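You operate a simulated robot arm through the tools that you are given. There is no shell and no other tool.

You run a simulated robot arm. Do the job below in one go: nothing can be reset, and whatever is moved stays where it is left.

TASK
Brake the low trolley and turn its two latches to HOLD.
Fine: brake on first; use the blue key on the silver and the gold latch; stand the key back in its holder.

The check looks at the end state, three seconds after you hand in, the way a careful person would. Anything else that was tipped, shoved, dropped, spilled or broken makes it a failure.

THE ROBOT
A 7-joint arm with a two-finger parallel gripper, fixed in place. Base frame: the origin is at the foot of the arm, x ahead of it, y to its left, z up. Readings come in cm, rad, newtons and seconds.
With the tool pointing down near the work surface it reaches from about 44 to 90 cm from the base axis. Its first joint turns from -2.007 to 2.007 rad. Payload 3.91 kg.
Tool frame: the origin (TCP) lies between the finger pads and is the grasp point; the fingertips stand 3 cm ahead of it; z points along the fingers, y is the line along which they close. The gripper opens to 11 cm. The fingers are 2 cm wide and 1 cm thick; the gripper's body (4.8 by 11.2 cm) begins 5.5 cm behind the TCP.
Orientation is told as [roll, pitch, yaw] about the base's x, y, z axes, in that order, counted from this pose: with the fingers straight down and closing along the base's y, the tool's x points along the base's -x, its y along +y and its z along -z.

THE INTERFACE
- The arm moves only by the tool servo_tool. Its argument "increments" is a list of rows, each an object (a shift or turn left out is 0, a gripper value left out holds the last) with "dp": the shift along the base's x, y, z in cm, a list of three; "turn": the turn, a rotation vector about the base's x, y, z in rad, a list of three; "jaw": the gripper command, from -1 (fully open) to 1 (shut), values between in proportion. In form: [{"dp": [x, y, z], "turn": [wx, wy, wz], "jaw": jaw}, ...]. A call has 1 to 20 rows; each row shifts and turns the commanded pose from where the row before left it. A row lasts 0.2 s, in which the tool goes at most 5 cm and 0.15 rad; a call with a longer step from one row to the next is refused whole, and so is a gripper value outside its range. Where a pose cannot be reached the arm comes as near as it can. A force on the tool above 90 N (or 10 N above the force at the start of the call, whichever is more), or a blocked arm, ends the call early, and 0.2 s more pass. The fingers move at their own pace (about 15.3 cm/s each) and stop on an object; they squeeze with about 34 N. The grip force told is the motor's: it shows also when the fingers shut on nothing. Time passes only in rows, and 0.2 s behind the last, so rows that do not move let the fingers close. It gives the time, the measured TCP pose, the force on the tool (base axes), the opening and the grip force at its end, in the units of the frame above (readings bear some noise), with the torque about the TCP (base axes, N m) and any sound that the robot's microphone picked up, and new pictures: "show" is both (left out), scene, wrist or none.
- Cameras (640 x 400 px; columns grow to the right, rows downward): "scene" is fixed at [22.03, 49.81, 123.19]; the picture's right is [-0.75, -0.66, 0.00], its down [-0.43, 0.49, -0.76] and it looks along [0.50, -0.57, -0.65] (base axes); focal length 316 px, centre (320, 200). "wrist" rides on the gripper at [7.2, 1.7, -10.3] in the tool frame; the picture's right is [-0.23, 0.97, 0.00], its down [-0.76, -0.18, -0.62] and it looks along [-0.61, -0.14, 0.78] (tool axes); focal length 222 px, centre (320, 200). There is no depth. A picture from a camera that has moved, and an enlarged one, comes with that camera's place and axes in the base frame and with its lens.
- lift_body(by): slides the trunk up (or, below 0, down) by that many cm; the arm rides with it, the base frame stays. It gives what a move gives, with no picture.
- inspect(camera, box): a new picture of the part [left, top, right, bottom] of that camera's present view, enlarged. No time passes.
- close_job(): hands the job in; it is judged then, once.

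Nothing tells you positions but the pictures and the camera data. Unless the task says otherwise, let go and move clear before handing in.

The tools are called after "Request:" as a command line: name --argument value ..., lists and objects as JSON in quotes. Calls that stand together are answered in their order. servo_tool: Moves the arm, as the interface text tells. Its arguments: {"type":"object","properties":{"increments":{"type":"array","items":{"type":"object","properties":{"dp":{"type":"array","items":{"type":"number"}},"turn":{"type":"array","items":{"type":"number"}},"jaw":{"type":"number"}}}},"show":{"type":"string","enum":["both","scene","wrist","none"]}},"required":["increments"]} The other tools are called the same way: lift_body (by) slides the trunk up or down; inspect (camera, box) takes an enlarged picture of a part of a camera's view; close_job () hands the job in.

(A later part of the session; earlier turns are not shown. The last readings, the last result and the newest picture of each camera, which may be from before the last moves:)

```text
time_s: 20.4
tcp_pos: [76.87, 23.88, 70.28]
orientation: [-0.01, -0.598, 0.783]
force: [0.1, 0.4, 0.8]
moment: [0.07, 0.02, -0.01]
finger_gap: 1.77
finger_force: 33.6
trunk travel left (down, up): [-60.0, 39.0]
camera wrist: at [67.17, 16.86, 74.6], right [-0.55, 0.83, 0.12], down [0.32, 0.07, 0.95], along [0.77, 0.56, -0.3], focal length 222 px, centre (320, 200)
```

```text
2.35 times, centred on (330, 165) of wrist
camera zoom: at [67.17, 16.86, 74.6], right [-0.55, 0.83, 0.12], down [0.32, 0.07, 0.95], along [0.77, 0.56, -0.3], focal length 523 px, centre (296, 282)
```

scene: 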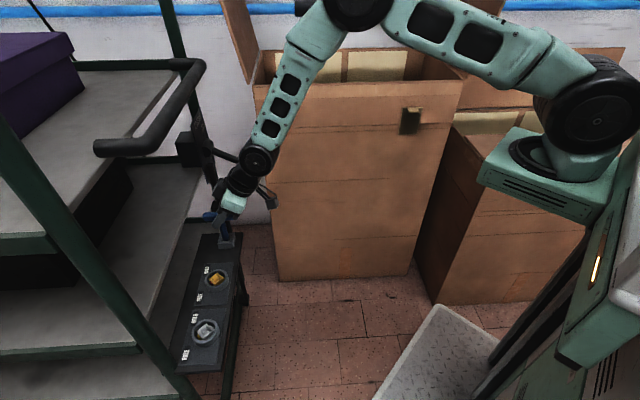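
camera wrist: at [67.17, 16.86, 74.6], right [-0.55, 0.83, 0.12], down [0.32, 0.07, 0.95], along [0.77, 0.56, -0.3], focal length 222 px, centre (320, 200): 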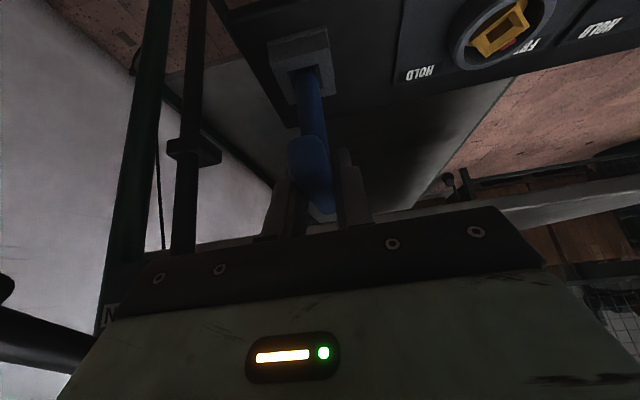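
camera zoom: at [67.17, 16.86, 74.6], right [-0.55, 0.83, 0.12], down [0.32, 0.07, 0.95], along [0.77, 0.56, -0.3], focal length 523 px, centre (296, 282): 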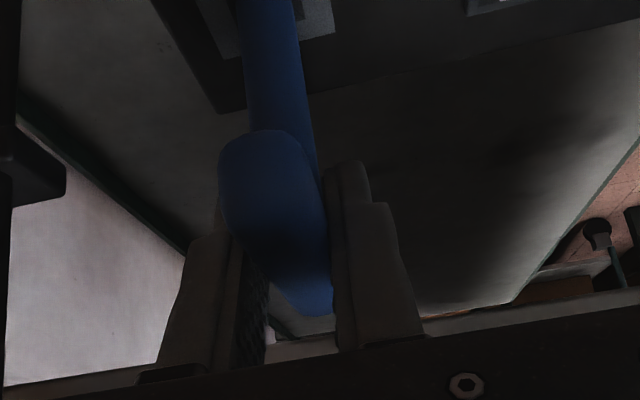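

The key is gripped with almost no side force, and I note the home pose as (76.87, 23.88, 70.28) at yaw 0.783. I lift it straight up.

Request:
servo_tool --increments '[{"dp": [0, 0, 0.6]}, {"dp": [0, 0, 0.8]}, {"dp": [0, 0, 0.8]}, {"dp": [0, 0, 0.8]}, {"dp": [0, 0, 1]}, {"dp": [0, 0, 1]}, {}]' --show "both"

Request:
inspect --camera "scene" --box '[190, 150, 290, 250]'

Request:
inspect --camera "wrist" --box '[220, 0, 440, 250]'

```text
time_s: 22.0
tcp_pos: [76.81, 23.74, 75.49]
orientation: [-0.01, -0.599, 0.784]
force: [-0.8, -0.6, -1.1]
moment: [0.03, 0.0, -0.01]
finger_gap: 1.76
finger_force: 33.7
trunk travel left (down, up): [-60.0, 39.0]
camera wrist: at [67.14, 16.82, 79.86], right [-0.55, 0.83, 0.12], down [0.32, 0.07, 0.95], along [0.77, 0.56, -0.3], focal length 222 px, centre (320, 200)
```

scene: 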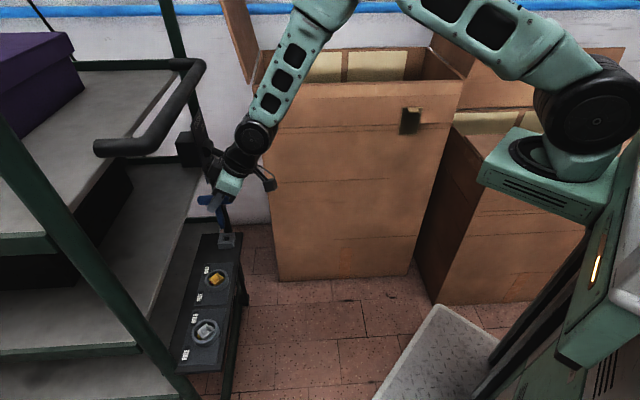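
wrist: 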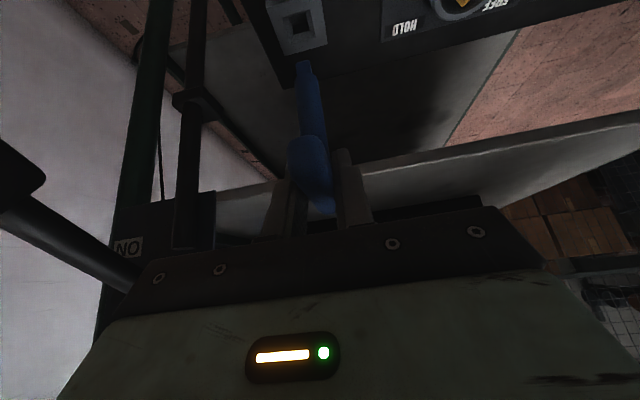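

```text
4.00 times, centred on (240, 200) of scene
camera zoom: at [22.03, 49.81, 123.19], right [-0.75, -0.66, 0.0], down [-0.43, 0.49, -0.76], along [0.5, -0.57, -0.65], focal length 1266 px, centre (640, 200)
```

zoom: 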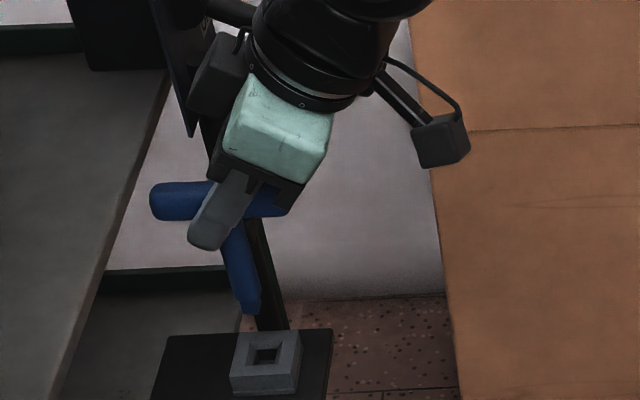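

```text
1.60 times, centred on (330, 125) of wrist
camera zoom: at [67.14, 16.82, 79.86], right [-0.55, 0.83, 0.12], down [0.32, 0.07, 0.95], along [0.77, 0.56, -0.3], focal length 355 px, centre (304, 320)
```

zoom: 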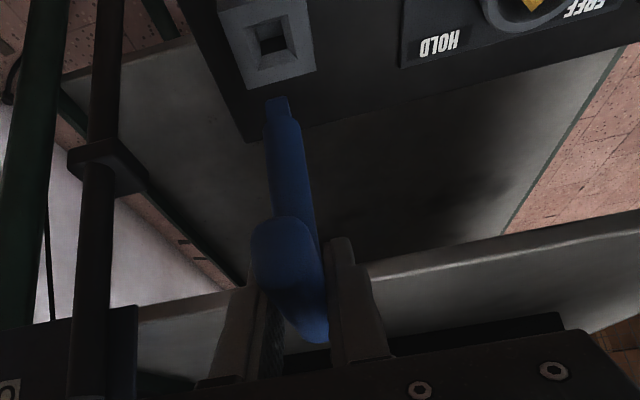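

The key is out of the holder, with a smaller square tip at the shaft's end. I'll zoom in on the tip and holder to get the tip's offset and length.

Request:
inspect --camera "scene" --box '[205, 190, 265, 250]'

Request:
inspect --camera "wrist" --box '[260, 0, 360, 80]'

```text
6.67 times, centred on (235, 220) of scene
camera zoom: at [22.03, 49.81, 123.19], right [-0.75, -0.66, 0.0], down [-0.43, 0.49, -0.76], along [0.5, -0.57, -0.65], focal length 2110 px, centre (887, 67)
```

zoom: 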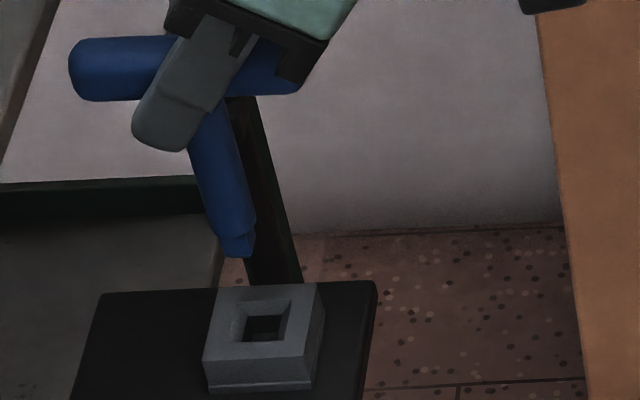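

```text
5.00 times, centred on (310, 40) of wrist
camera zoom: at [67.14, 16.82, 79.86], right [-0.55, 0.83, 0.12], down [0.32, 0.07, 0.95], along [0.77, 0.56, -0.3], focal length 1111 px, centre (370, 1000)
```

zoom: 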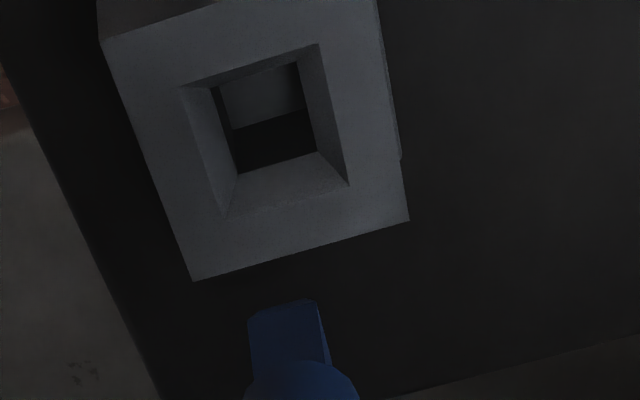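

The square tip sits about 9 cm below the TCP, and the holder top is at z about 62.5. I'll carry the key over the gold latch at about (68.2, 33) while turning it +45° about vertical so the square lines up with the socket at FREE.

Request:
servo_tool --increments '[{"dp": [-1.43, 1.52, 0], "turn": [0, 0, 0.132]}, {"dp": [-1.43, 1.52, 0], "turn": [0, 0, 0.132]}, {"dp": [-1.43, 1.52, 0], "turn": [0, 0, 0.132]}, {"dp": [-1.43, 1.52, 0], "turn": [0, 0, 0.132]}, {"dp": [-1.43, 1.52, 0], "turn": [0, 0, 0.132]}, {"dp": [-1.43, 1.52, 0], "turn": [0, 0, 0.132]}, {}]' --show "both"

Request:
inspect --camera "scene" --box '[180, 220, 260, 300]'

Request:
inspect --camera "wrist" --box '[220, 0, 440, 220]'

```text
time_s: 23.6
tcp_pos: [68.23, 32.93, 75.45]
orientation: [-0.011, -0.601, 1.575]
force: [-0.4, 0.0, -0.2]
moment: [0.03, -0.02, -0.03]
finger_gap: 0.01
finger_force: 33.7
trunk travel left (down, up): [-60.0, 39.0]
camera wrist: at [66.52, 21.18, 79.79], right [-0.97, 0.19, 0.12], down [0.17, 0.28, 0.95], along [0.14, 0.94, -0.3], focal length 222 px, centre (320, 200)
```

scene: 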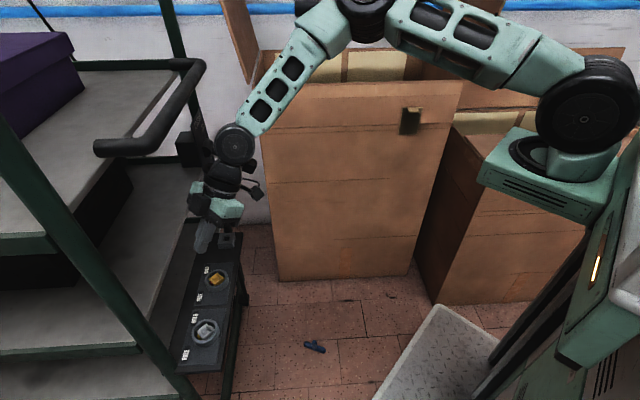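
wrist: 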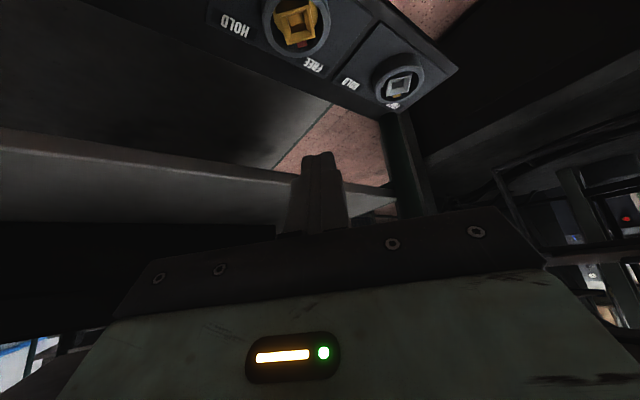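

```text
5.00 times, centred on (220, 260) of scene
camera zoom: at [22.03, 49.81, 123.19], right [-0.75, -0.66, 0.0], down [-0.43, 0.49, -0.76], along [0.5, -0.57, -0.65], focal length 1582 px, centre (820, -100)
```

zoom: 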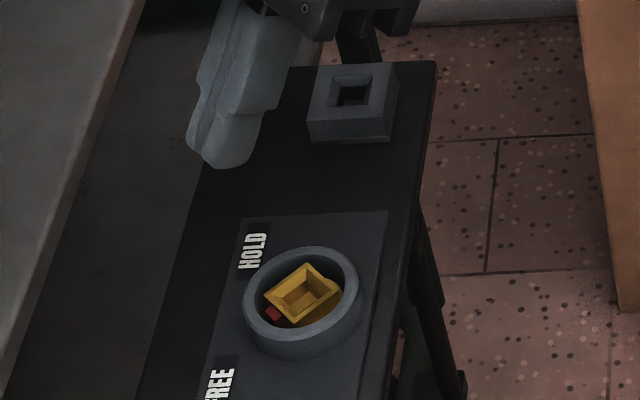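

```text
1.82 times, centred on (330, 110) of wrist
camera zoom: at [66.52, 21.18, 79.79], right [-0.97, 0.19, 0.12], down [0.17, 0.28, 0.95], along [0.14, 0.94, -0.3], focal length 404 px, centre (302, 364)
```

zoom: 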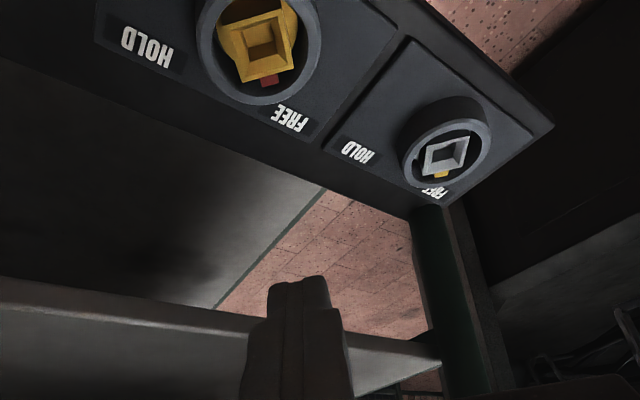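

The key slipped out during that combined turn and is now on the floor at roughly (60, 9). The gripper is empty with gap 0.0, so I'll look closely at where the key lies and recover it.

Request:
inspect --camera "scene" --box '[285, 325, 345, 370]'

Request:
inspect --camera "scene" --box '[160, 180, 400, 400]'

Request:
inspect --camera "scene" --box '[320, 200, 640, 400]'

```text
8.89 times, centred on (315, 348) of scene
camera zoom: at [22.03, 49.81, 123.19], right [-0.75, -0.66, 0.0], down [-0.43, 0.49, -0.76], along [0.5, -0.57, -0.65], focal length 2813 px, centre (364, -1111)
```

zoom: 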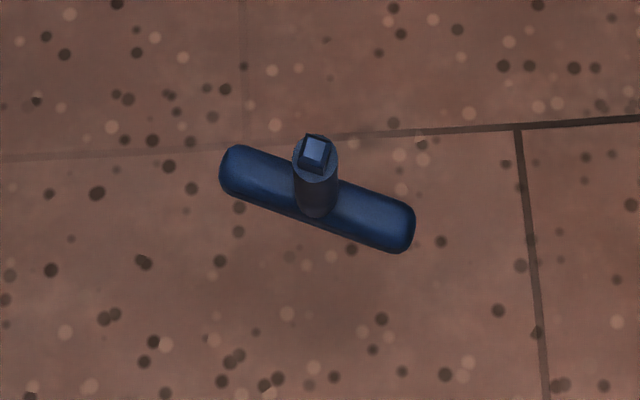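

```text
1.82 times, centred on (280, 290) of scene
camera zoom: at [22.03, 49.81, 123.19], right [-0.75, -0.66, 0.0], down [-0.43, 0.49, -0.76], along [0.5, -0.57, -0.65], focal length 576 px, centre (393, 36)
```

zoom: 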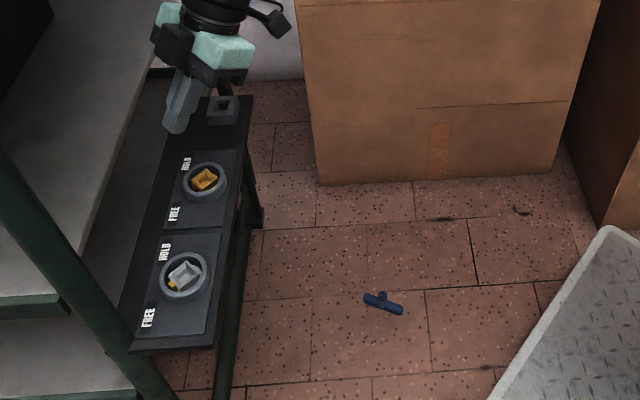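

```text
2.00 times, centred on (480, 300) of scene
camera zoom: at [22.03, 49.81, 123.19], right [-0.75, -0.66, 0.0], down [-0.43, 0.49, -0.76], along [0.5, -0.57, -0.65], focal length 633 px, centre (0, 0)
```

zoom: 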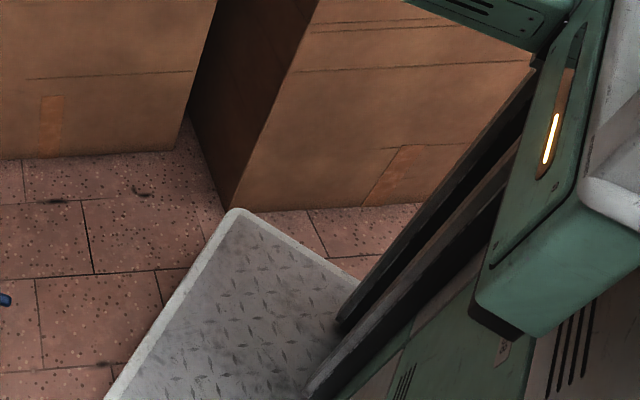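

The key may still be settling. I retract the arm from the trolley, letting time pass, and then look again.

Request:
servo_tool --increments '[{"dp": [0, -1.5, 2]}, {"dp": [-0.5, -2, 2.5]}, {"dp": [-1, -2.5, 2.5]}, {"dp": [-1.5, -2.5, 2.5]}, {"dp": [-1.5, -2.5, 2.5]}, {"dp": [-1.5, -2.5, 2]}, {"dp": [-1, -2.5, 1]}, {}]' --show "both"

Request:
inspect --camera "scene" --box '[270, 310, 360, 380]'

```text
time_s: 25.4
tcp_pos: [61.05, 17.09, 90.44]
orientation: [-0.01, -0.601, 1.578]
force: [-0.3, 0.1, -0.2]
moment: [0.02, 0.01, 0.01]
finger_gap: 0.03
finger_force: 33.6
trunk travel left (down, up): [-60.0, 39.0]
camera wrist: at [59.37, 5.34, 94.75], right [-0.97, 0.19, 0.12], down [0.17, 0.28, 0.95], along [0.14, 0.94, -0.3], focal length 222 px, centre (320, 200)
```

scene: 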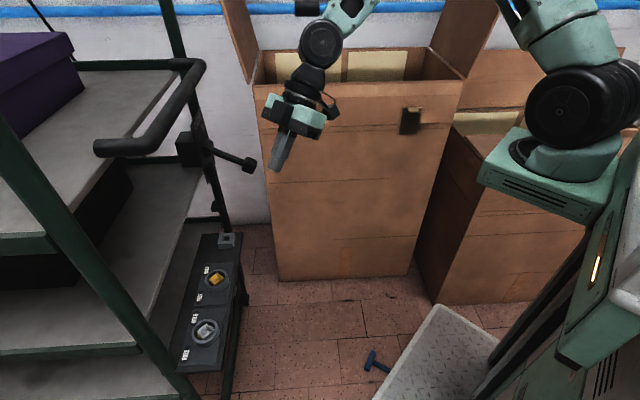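
wrist: 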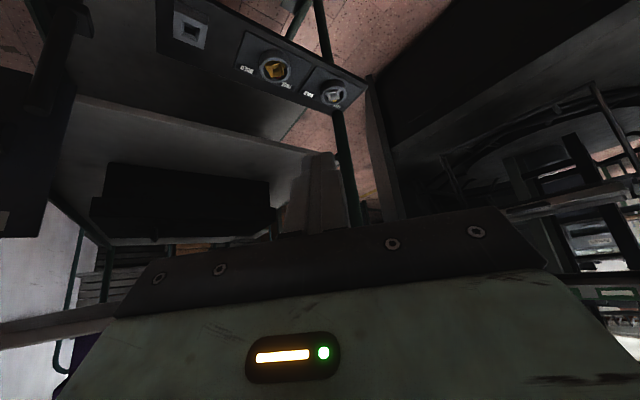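

```text
5.71 times, centred on (315, 345) of scene
camera zoom: at [22.03, 49.81, 123.19], right [-0.75, -0.66, 0.0], down [-0.43, 0.49, -0.76], along [0.5, -0.57, -0.65], focal length 1809 px, centre (349, -629)
```

zoom: 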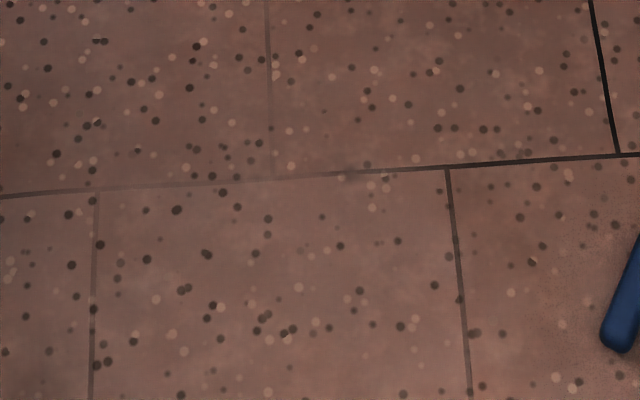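

The key has come to lie near the robot's platform, around scene pixel (375, 362). I'll zoom there.

Request:
servo_tool --increments '[{}, {}, {}]' --show "scene"

Request:
inspect --camera "scene" --box '[345, 335, 425, 390]'

Request:
inspect --camera "scene" --box '[320, 280, 520, 400]'

```text
time_s: 26.2
tcp_pos: [61.16, 17.23, 90.43]
orientation: [-0.009, -0.6, 1.575]
force: [-0.3, -0.7, 0.0]
moment: [-0.02, -0.01, 0.01]
finger_gap: 0.0
finger_force: 33.9
trunk travel left (down, up): [-60.0, 39.0]
```

scene: 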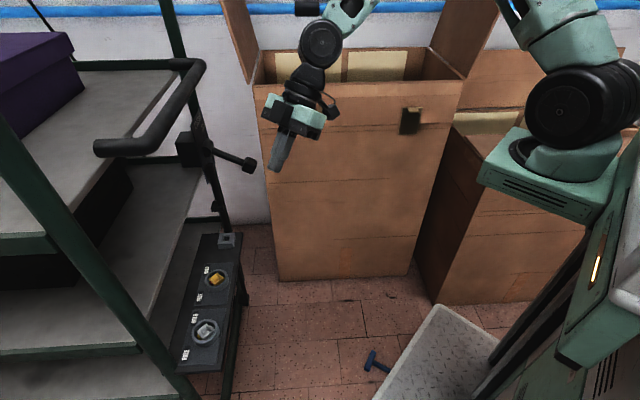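

```text
7.27 times, centred on (385, 362) of scene
camera zoom: at [22.03, 49.81, 123.19], right [-0.75, -0.66, 0.0], down [-0.43, 0.49, -0.76], along [0.5, -0.57, -0.65], focal length 2302 px, centre (-153, -982)
```

zoom: 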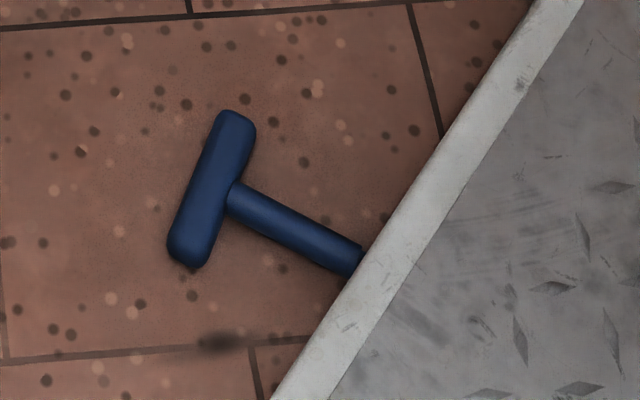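

```text
3.20 times, centred on (420, 340) of scene
camera zoom: at [22.03, 49.81, 123.19], right [-0.75, -0.66, 0.0], down [-0.43, 0.49, -0.76], along [0.5, -0.57, -0.65], focal length 1013 px, centre (0, -248)
```

zoom: 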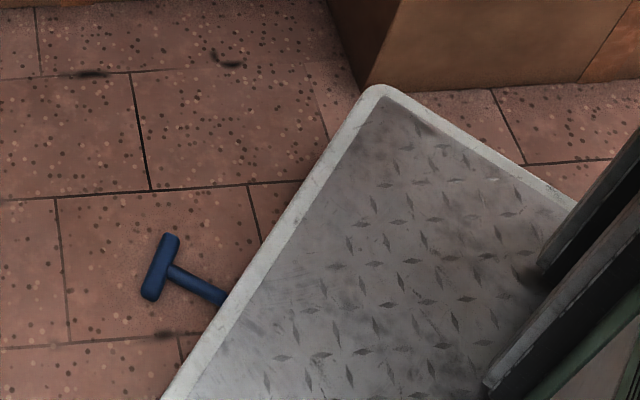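

The key has come to rest on the floor, with its bar centre near (41, -0.3), the bar along (-0.29, 0.96) and the shaft pointing back at my platform. I'll straighten the tool, turn it so the jaws close along the shaft direction, move over the area and lower the trunk.

Request:
servo_tool --increments '[{"dp": [-1, -2.5, 0], "turn": [-0.14, 0, 0]}, {"dp": [-1, -2.5, 0], "turn": [-0.14, 0, 0]}, {"dp": [-1, -2.5, 0], "turn": [-0.14, 0, 0]}, {"dp": [-1, -2.5, 0], "turn": [-0.14, 0, 0]}, {"dp": [-1, -2.5, 0], "turn": [-0.04, 0, 0.08]}, {"dp": [-1, -2, 0], "turn": [0, 0, 0.12]}, {"dp": [-1, -1, 0], "turn": [0, 0, 0.05]}, {"dp": [-1, -1, 0]}, {}]' --show "both"

```text
time_s: 28.2
tcp_pos: [53.16, 0.42, 90.35]
orientation: [-0.007, 0.0, 1.824]
force: [-0.1, 0.2, -0.5]
moment: [-0.01, -0.03, 0.01]
finger_gap: 0.0
finger_force: 34.2
trunk travel left (down, up): [-60.0, 39.0]
camera wrist: at [53.23, -6.97, 100.55], right [-1.0, -0.02, -0.01], down [-0.02, 0.78, 0.62], along [-0.01, 0.62, -0.78], focal length 222 px, centre (320, 200)
```

scene: 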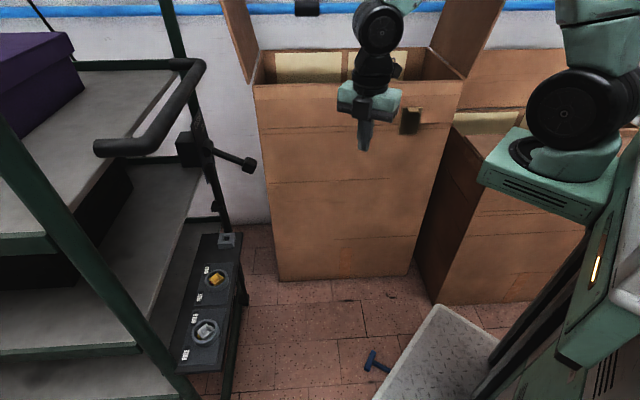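
wrist: 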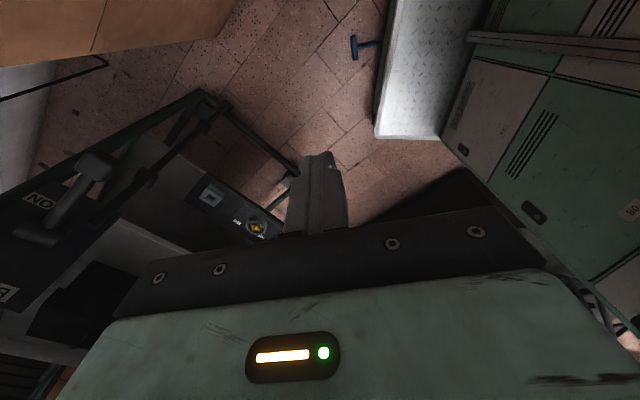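

The wrist camera now sees the key on the floor beside the platform. I'll zoom in on it.

Request:
inspect --camera "wrist" --box '[325, 20, 415, 80]'

Request:
inspect --camera "wrist" --box '[0, 60, 320, 300]'

```text
6.67 times, centred on (370, 50) of wrist
camera zoom: at [53.23, -6.97, 100.55], right [-1.0, -0.02, -0.01], down [-0.02, 0.78, 0.62], along [-0.01, 0.62, -0.78], focal length 1481 px, centre (-13, 1200)
```

zoom: 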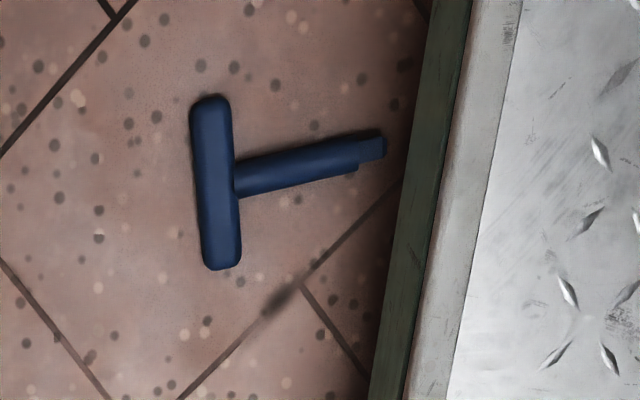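

```text
1.67 times, centred on (160, 180) of wrist
camera zoom: at [53.23, -6.97, 100.55], right [-1.0, -0.02, -0.01], down [-0.02, 0.78, 0.62], along [-0.01, 0.62, -0.78], focal length 370 px, centre (587, 233)
```

zoom: 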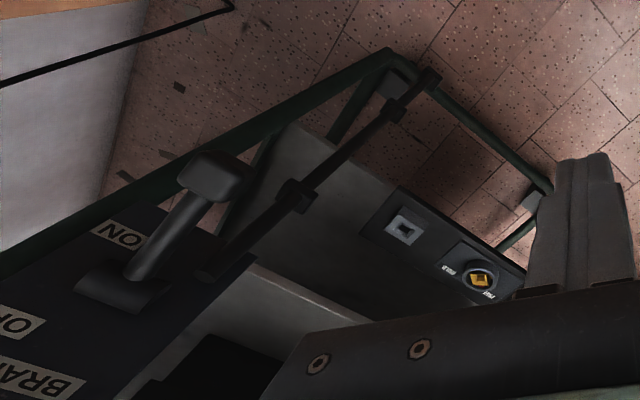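

The key lies clear of the platform, with its bar centre at (40.8, -0.3), the bar at azimuth 101° and the shaft tip at (31.6, -2.1). I lower the trunk in stages.

Request:
lift_body --by -30

Request:
servo_tool --increments '[{"turn": [0, 0, -0.06]}, {}]' --show "both"

```text
time_s: 31.2
tcp_pos: [53.18, 0.35, 60.23]
orientation: [-0.008, 0.0, 1.823]
force: [0.1, 0.3, -0.2]
moment: [-0.01, 0.0, 0.0]
finger_gap: 0.0
finger_force: 34.1
trunk travel left (down, up): [-30.0, 69.0]
```

```text
time_s: 31.8
tcp_pos: [53.06, 0.3, 60.33]
orientation: [-0.005, 0.002, 1.763]
force: [-0.5, 0.4, 0.1]
moment: [0.0, -0.01, 0.05]
finger_gap: 0.0
finger_force: 33.9
trunk travel left (down, up): [-30.0, 69.0]
camera wrist: at [52.8, -6.97, 70.53], right [-1.0, 0.04, -0.01], down [0.02, 0.78, 0.62], along [0.03, 0.62, -0.78], focal length 222 px, centre (320, 200)
```

scene: 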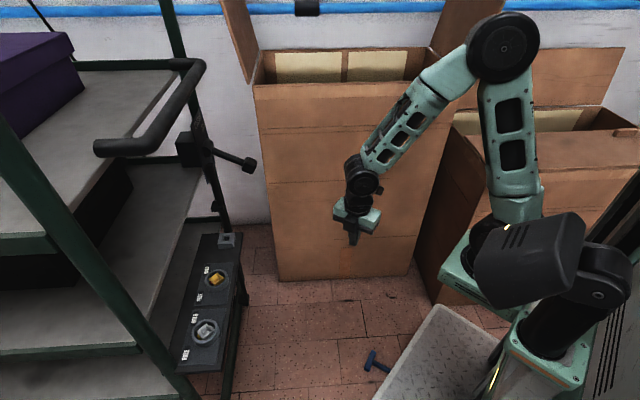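
wrist: 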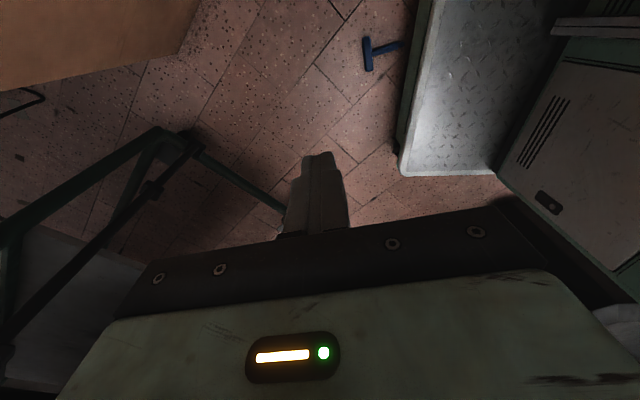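

The arm is well clear of everything. I lower the trunk the rest of the way, then shift towards the key.

Request:
lift_body --by -30

Request:
servo_tool --increments '[{"dp": [-2.4, -0.62, 0], "jaw": -0.1}, {"dp": [-2.4, -0.62, 0]}, {"dp": [-2.4, -0.62, 0]}, {"dp": [-2.3, -0.62, 0]}, {"dp": [-2.3, -0.62, 0]}, {}]' --show "both"

```text
time_s: 34.8
tcp_pos: [53.2, 0.43, 30.18]
orientation: [-0.008, 0.002, 1.765]
force: [0.1, 0.3, -0.2]
moment: [0.02, 0.02, 0.02]
finger_gap: 0.0
finger_force: 34.6
trunk travel left (down, up): [0.0, 99.0]
```

```text
time_s: 36.2
tcp_pos: [46.33, -0.96, 31.32]
orientation: [-0.003, 0.0, 1.764]
force: [-0.3, -0.1, 0.3]
moment: [0.02, 0.03, -0.01]
finger_gap: 6.03
finger_force: 0.1
out of reach, approached as far as the arm can: row 3, 4, 5
trunk travel left (down, up): [0.0, 99.0]
camera wrist: at [46.0, -8.24, 41.57], right [-1.0, 0.04, 0.0], down [0.03, 0.78, 0.62], along [0.03, 0.62, -0.78], focal length 222 px, centre (320, 200)
```

scene: 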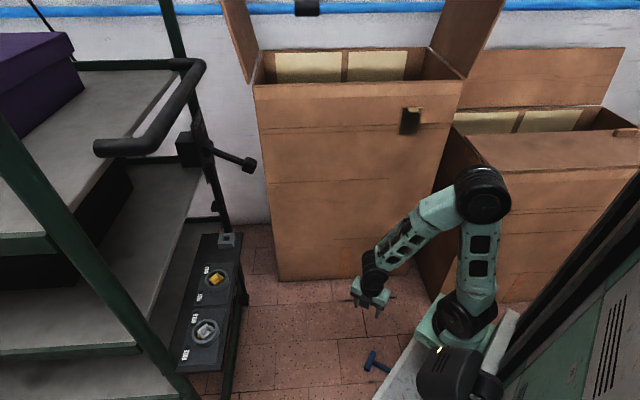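
wrist: 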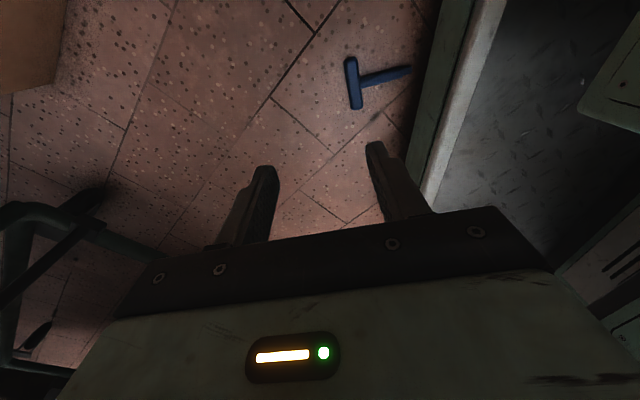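

The inner reach limit bites at this height, so I descend first, where the arm can fold in closer, and then shift inward above the key.

Request:
servo_tool --increments '[{"dp": [0, 0, -4]}, {"dp": [0, 0, -4]}, {"dp": [0, 0, -4]}, {"dp": [0, 0, -4]}, {"dp": [0, 0, -4]}, {"dp": [-1, -0.4, -1]}, {"dp": [-1, -0.4, 0]}, {"dp": [-1, -0.4, 0]}, {}]' --show "both"

```text
time_s: 38.2
tcp_pos: [45.27, -1.21, 10.01]
orientation: [-0.006, -0.001, 1.764]
force: [0.2, 0.1, -0.4]
moment: [-0.02, 0.02, -0.03]
finger_gap: 6.05
finger_force: 0.1
out of reach, approached as far as the arm can: row 1, 2, 8
trunk travel left (down, up): [0.0, 99.0]
camera wrist: at [44.99, -8.54, 20.37], right [-1.0, 0.04, -0.01], down [0.02, 0.78, 0.62], along [0.03, 0.62, -0.78], focal length 222 px, centre (320, 200)
```

scene: 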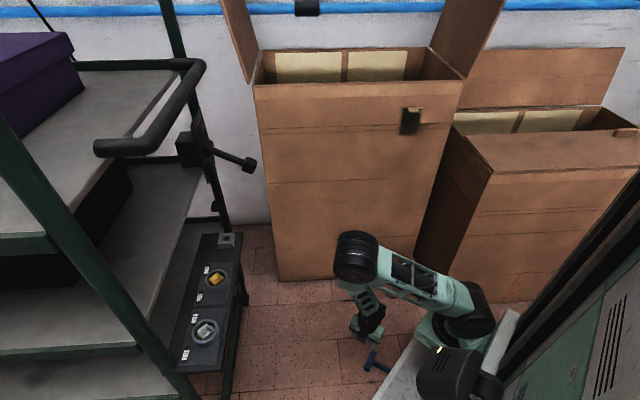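
wrist: 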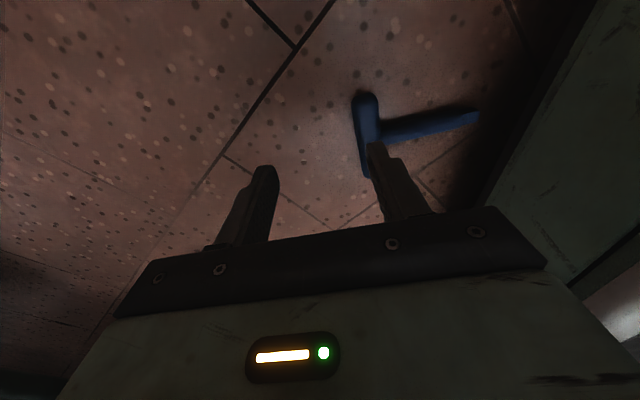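

The inner limit with the tool vertical is about 45 cm, so I'll lean the tool slightly, with the wrist outward, and bring the fingers down astride the bar with one finger behind it.

Request:
servo_tool --increments '[{"dp": [0, 0, 0], "turn": [-0.019, 0.098, 0], "jaw": -0.45}, {"dp": [-0.6, -0.4, 0]}, {"dp": [-0.6, -0.4, 0]}, {"dp": [-0.5, -0.3, 0]}, {}]' --show "both"

Request:
inspect --camera "wrist" --box '[220, 60, 500, 240]'

```text
time_s: 39.4
tcp_pos: [43.7, -2.35, 10.03]
orientation: [0.094, 0.0, 1.766]
force: [0.2, 0.1, 0.0]
moment: [0.03, -0.03, -0.02]
finger_gap: 7.99
finger_force: 0.1
trunk travel left (down, up): [0.0, 99.0]
camera wrist: at [44.37, -9.44, 20.52], right [-1.0, 0.04, 0.09], down [0.08, 0.79, 0.6], along [-0.05, 0.61, -0.79], focal length 222 px, centre (320, 200)
```

scene: 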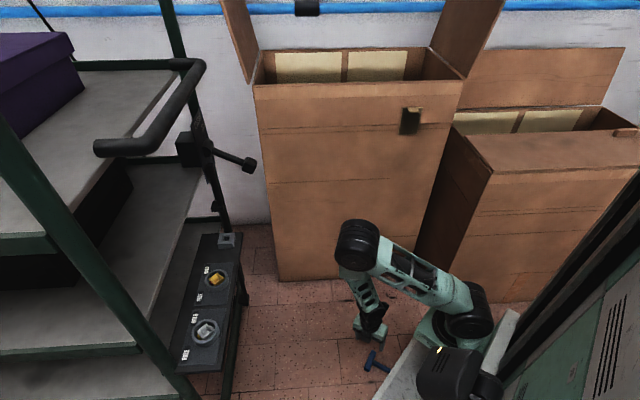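
wrist: 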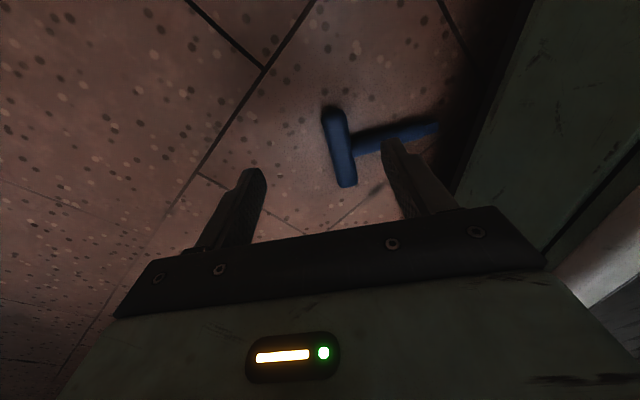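

```text
2.22 times, centred on (360, 150) of wrist
camera zoom: at [44.37, -9.44, 20.52], right [-1.0, 0.04, 0.09], down [0.08, 0.79, 0.6], along [-0.05, 0.61, -0.79], focal length 494 px, centre (231, 311)
```

zoom: 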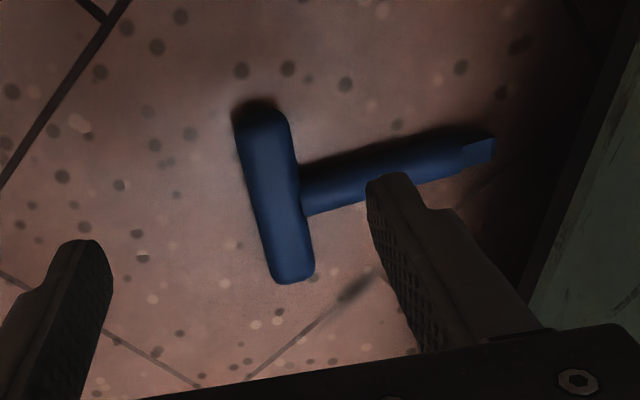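

The geometry checks out: the grip point is about 2.5 cm off the bar's centre, clear of the shaft. I descend.

Request:
servo_tool --increments '[{"dp": [0, 0, -2]}, {"dp": [0, 0, -2]}, {"dp": [0, 0, -1.2]}, {}]' --show "both"

Request:
inspect --camera "wrist" --box '[220, 60, 500, 240]'

Request:
inspect --camera "scene" --box '[320, 300, 440, 390]'

```text
time_s: 40.4
tcp_pos: [43.71, -2.17, 4.81]
orientation: [0.095, -0.001, 1.764]
force: [-0.1, -0.3, -0.5]
moment: [0.01, 0.0, 0.01]
finger_gap: 7.98
finger_force: 0.0
trunk travel left (down, up): [0.0, 99.0]
camera wrist: at [44.4, -9.4, 15.22], right [-1.0, 0.04, 0.09], down [0.08, 0.79, 0.6], along [-0.05, 0.61, -0.79], focal length 222 px, centre (320, 200)
```

scene: 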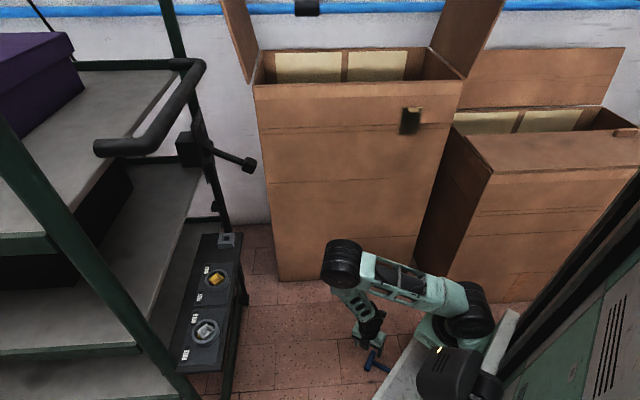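
wrist: 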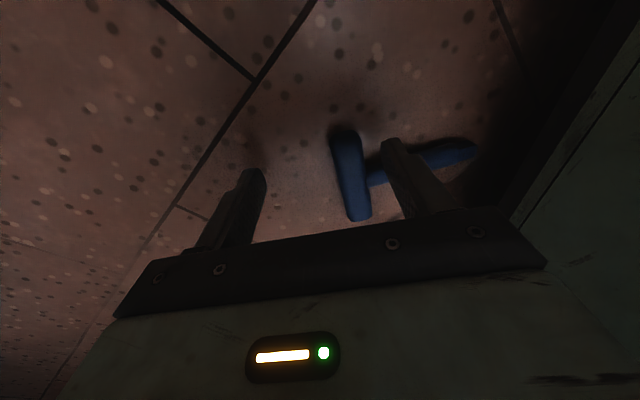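

```text
2.22 times, centred on (360, 150) of wrist
camera zoom: at [44.4, -9.4, 15.22], right [-1.0, 0.04, 0.09], down [0.08, 0.79, 0.6], along [-0.05, 0.61, -0.79], focal length 494 px, centre (231, 311)
```

zoom: 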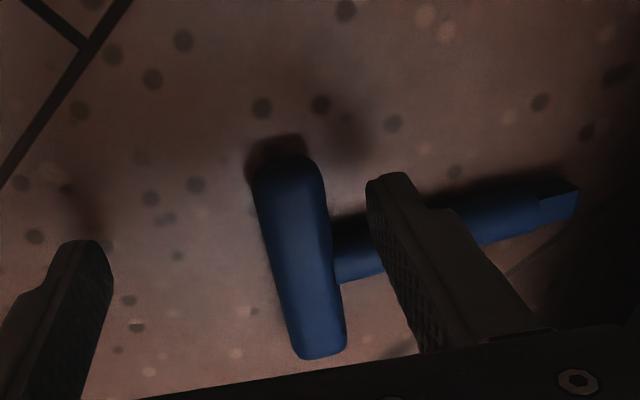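

```text
4.44 times, centred on (380, 345) of scene
camera zoom: at [22.03, 49.81, 123.19], right [-0.75, -0.66, 0.0], down [-0.43, 0.49, -0.76], along [0.5, -0.57, -0.65], focal length 1407 px, centre (53, -444)
```

zoom: 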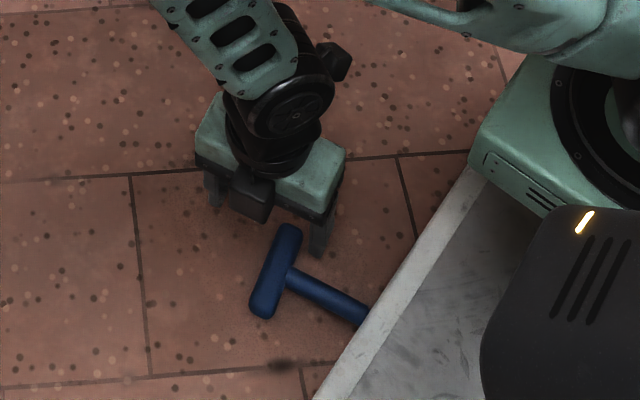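

To keep the finger clear of the shaft I shift half a centimetre along the bar, then go down to floor height and close gently.

Request:
servo_tool --increments '[{"dp": [0.1, -0.5, 0]}, {"dp": [0, 0, -0.7]}, {"dp": [0, 0, -0.6]}, {}]' --show "both"

Request:
inspect --camera "wrist" --box '[220, 80, 500, 260]'

Request:
inspect --camera "scene" --box '[340, 320, 420, 380]'

```text
time_s: 41.4
tcp_pos: [43.78, -2.73, 3.51]
orientation: [0.095, -0.001, 1.764]
force: [-0.4, 1.0, 0.4]
moment: [0.0, -0.03, 0.01]
finger_gap: 7.97
finger_force: 0.1
trunk travel left (down, up): [0.0, 99.0]
camera wrist: at [44.48, -9.9, 13.96], right [-1.0, 0.04, 0.09], down [0.08, 0.79, 0.6], along [-0.05, 0.61, -0.79], focal length 222 px, centre (320, 200)
```

scene: 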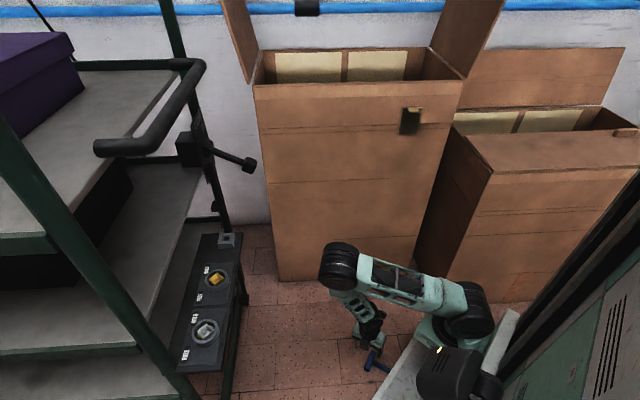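
wrist: 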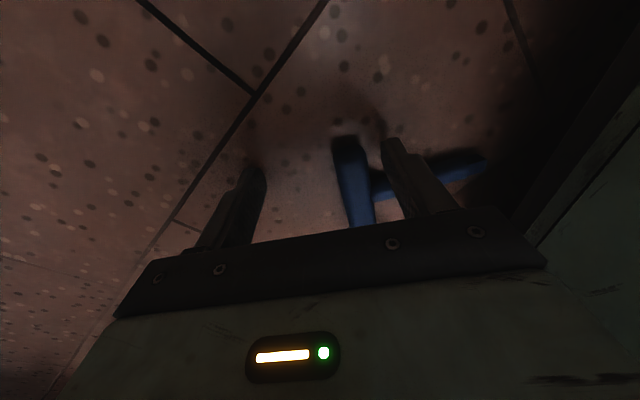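

```text
2.22 times, centred on (360, 170) of wrist
camera zoom: at [44.48, -9.9, 13.96], right [-1.0, 0.04, 0.09], down [0.08, 0.79, 0.6], along [-0.05, 0.61, -0.79], focal length 494 px, centre (231, 267)
```

zoom: 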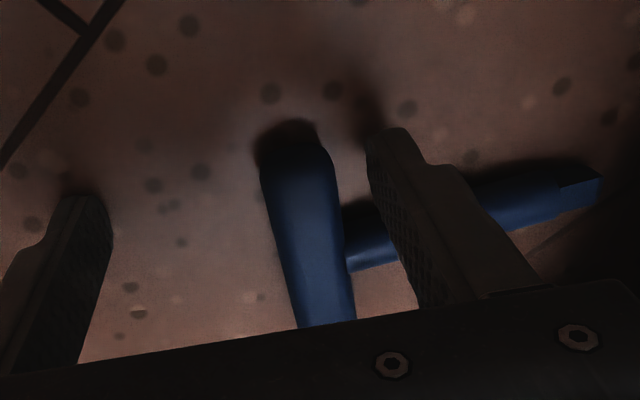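

```text
6.67 times, centred on (380, 350) of scene
camera zoom: at [22.03, 49.81, 123.19], right [-0.75, -0.66, 0.0], down [-0.43, 0.49, -0.76], along [0.5, -0.57, -0.65], focal length 2110 px, centre (-80, -800)
```

zoom: 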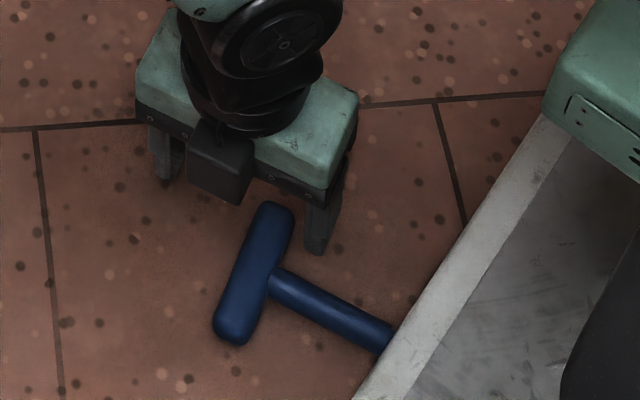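

The near finger sits behind the bar and clear of the shaft. I close in stages, so the bar is drawn outward and settles between the pads.

Request:
servo_tool --increments '[{"jaw": -0.3}, {"jaw": -0.15}, {"jaw": 0.0}, {"jaw": 0.1}, {"jaw": 0.2}, {"jaw": 0.3}]' --show "both"

Request:
inspect --camera "wrist" --box '[220, 80, 500, 260]'

Request:
inspect --camera "scene" --box '[340, 320, 420, 380]'

```text
time_s: 42.8
tcp_pos: [43.75, -2.82, 3.43]
orientation: [0.095, 0.0, 1.763]
force: [-0.8, -0.1, 0.7]
moment: [0.01, 0.02, 0.03]
finger_gap: 3.87
finger_force: 0.1
trunk travel left (down, up): [0.0, 99.0]
camera wrist: at [44.47, -9.9, 13.97], right [-1.0, 0.04, 0.09], down [0.08, 0.79, 0.6], along [-0.05, 0.61, -0.79], focal length 222 px, centre (320, 200)
```

scene: 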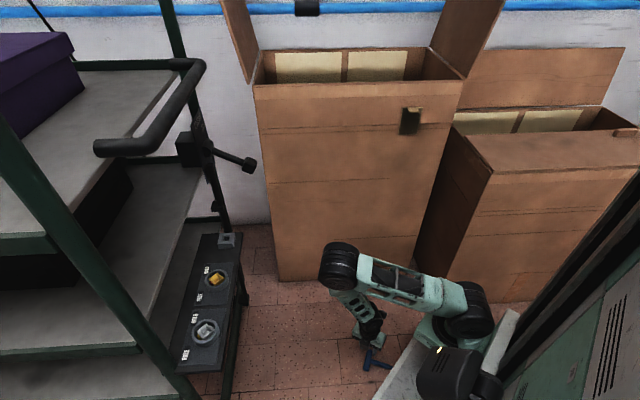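
wrist: 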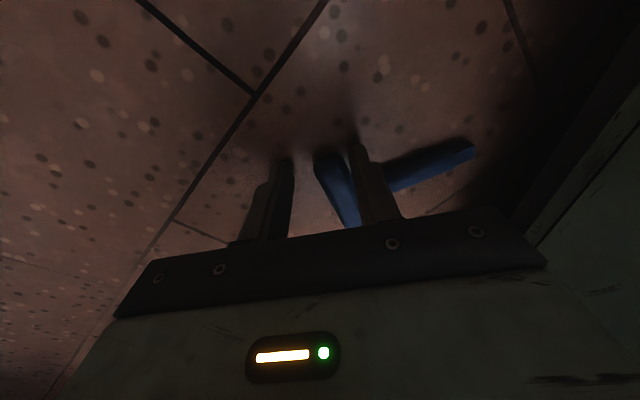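

```text
2.22 times, centred on (360, 170) of wrist
camera zoom: at [44.47, -9.9, 13.97], right [-1.0, 0.04, 0.09], down [0.08, 0.79, 0.6], along [-0.05, 0.61, -0.79], focal length 494 px, centre (231, 267)
```

zoom: 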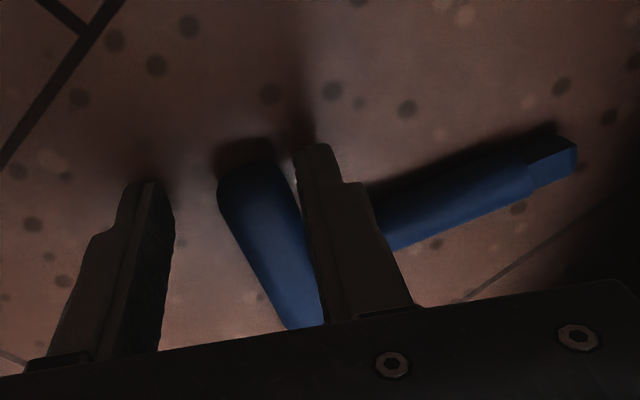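

```text
6.67 times, centred on (380, 350) of scene
camera zoom: at [22.03, 49.81, 123.19], right [-0.75, -0.66, 0.0], down [-0.43, 0.49, -0.76], along [0.5, -0.57, -0.65], focal length 2110 px, centre (-80, -800)
```

zoom: 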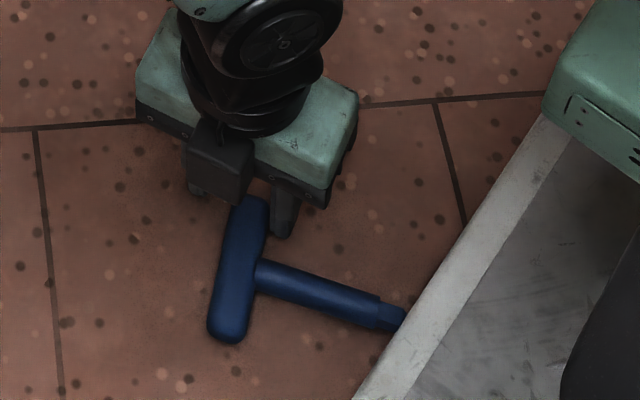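

The bar has turned a few degrees while being drawn in. I finish closing and see how it seats.

Request:
servo_tool --increments '[{"jaw": 0.4}, {"jaw": 0.5}, {"jaw": 0.6}, {"jaw": 1}, {"jaw": 1}, {}]' --show "both"

Request:
inspect --camera "wrist" --box '[220, 80, 500, 260]'

Request:
inspect --camera "scene" --box '[340, 320, 420, 380]'

```text
time_s: 44.2
tcp_pos: [43.75, -2.83, 3.65]
orientation: [0.093, -0.001, 1.766]
force: [1.2, -0.1, 0.5]
moment: [0.09, -0.06, -0.1]
finger_gap: 2.13
finger_force: 34.0
trunk travel left (down, up): [0.0, 99.0]
camera wrist: at [44.48, -9.9, 13.97], right [-1.0, 0.04, 0.09], down [0.08, 0.79, 0.6], along [-0.05, 0.61, -0.79], focal length 222 px, centre (320, 200)
```

scene: 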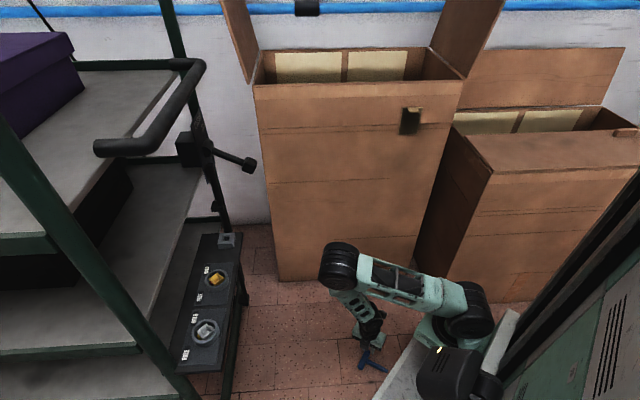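
wrist: 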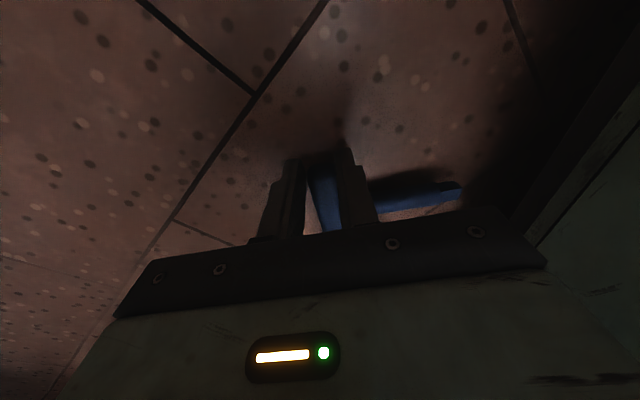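

```text
2.22 times, centred on (360, 170) of wrist
camera zoom: at [44.48, -9.9, 13.97], right [-1.0, 0.04, 0.09], down [0.08, 0.79, 0.6], along [-0.05, 0.61, -0.79], focal length 494 px, centre (231, 267)
```

zoom: 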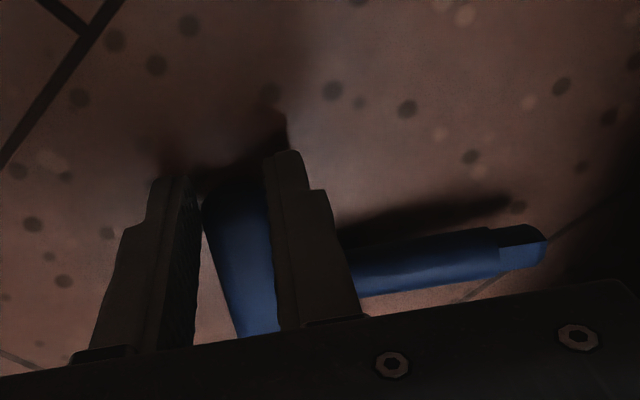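

```text
6.67 times, centred on (380, 350) of scene
camera zoom: at [22.03, 49.81, 123.19], right [-0.75, -0.66, 0.0], down [-0.43, 0.49, -0.76], along [0.5, -0.57, -0.65], focal length 2110 px, centre (-80, -800)
```

zoom: 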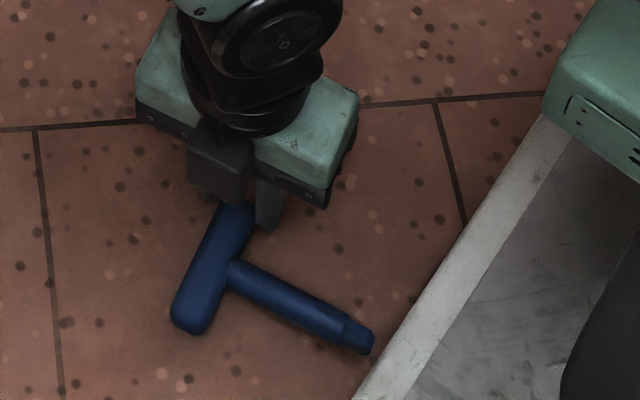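

The bar is seated squarely between the pads (gap 2.13). I drag it outward along the floor to where a straight-down grip is reachable, so I can take a deeper hold.

Request:
servo_tool --increments '[{"dp": [0, 0, 0.2]}, {"dp": [1.2, 0.2, 0]}, {"dp": [1.2, 0.2, 0]}, {"dp": [1.2, 0.2, 0]}, {"dp": [1.2, 0.2, 0]}, {"dp": [1.2, 0.2, 0]}, {"dp": [1.0, 0.2, 0]}, {}]' --show "both"

Request:
inspect --camera "scene" --box '[320, 310, 420, 385]'

```text
time_s: 46.0
tcp_pos: [50.81, -1.47, 3.73]
orientation: [0.094, 0.0, 1.764]
force: [0.0, 0.5, -1.3]
moment: [-0.06, -0.03, -0.03]
finger_gap: 2.17
finger_force: 33.5
trunk travel left (down, up): [0.0, 99.0]
camera wrist: at [51.57, -8.63, 14.14], right [-1.0, 0.04, 0.09], down [0.08, 0.79, 0.6], along [-0.05, 0.61, -0.79], focal length 222 px, centre (320, 200)
```

scene: 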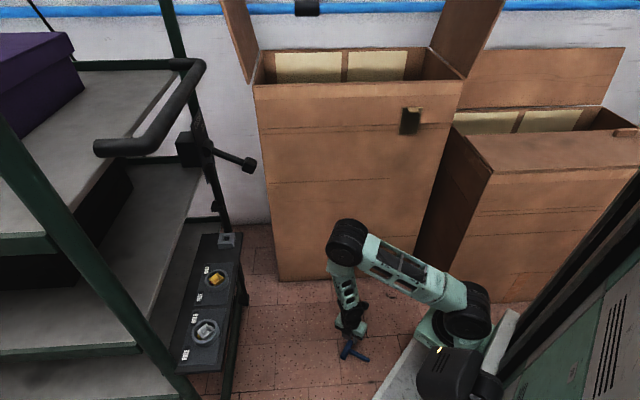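
wrist: 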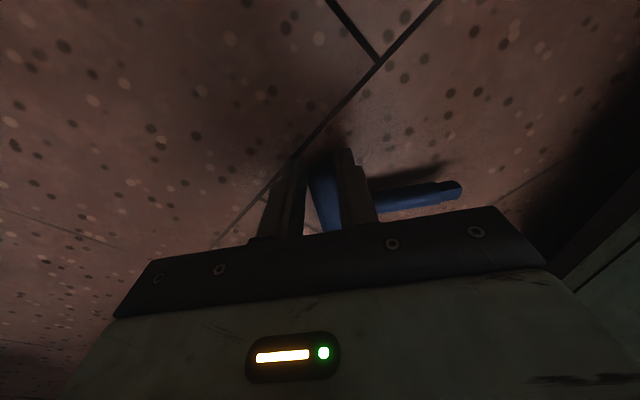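

```text
5.33 times, centred on (370, 348) of scene
camera zoom: at [22.03, 49.81, 123.19], right [-0.75, -0.66, 0.0], down [-0.43, 0.49, -0.76], along [0.5, -0.57, -0.65], focal length 1688 px, centre (53, -587)
```

zoom: 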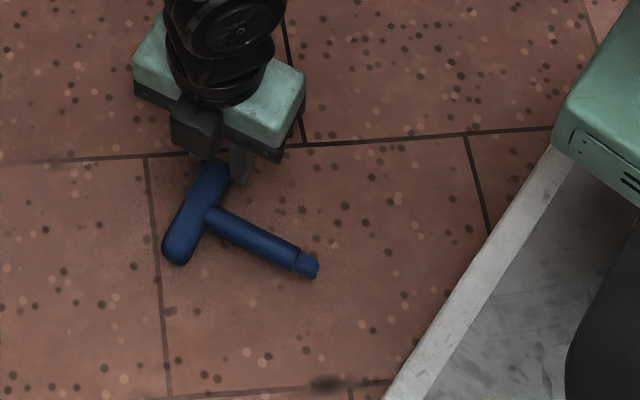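

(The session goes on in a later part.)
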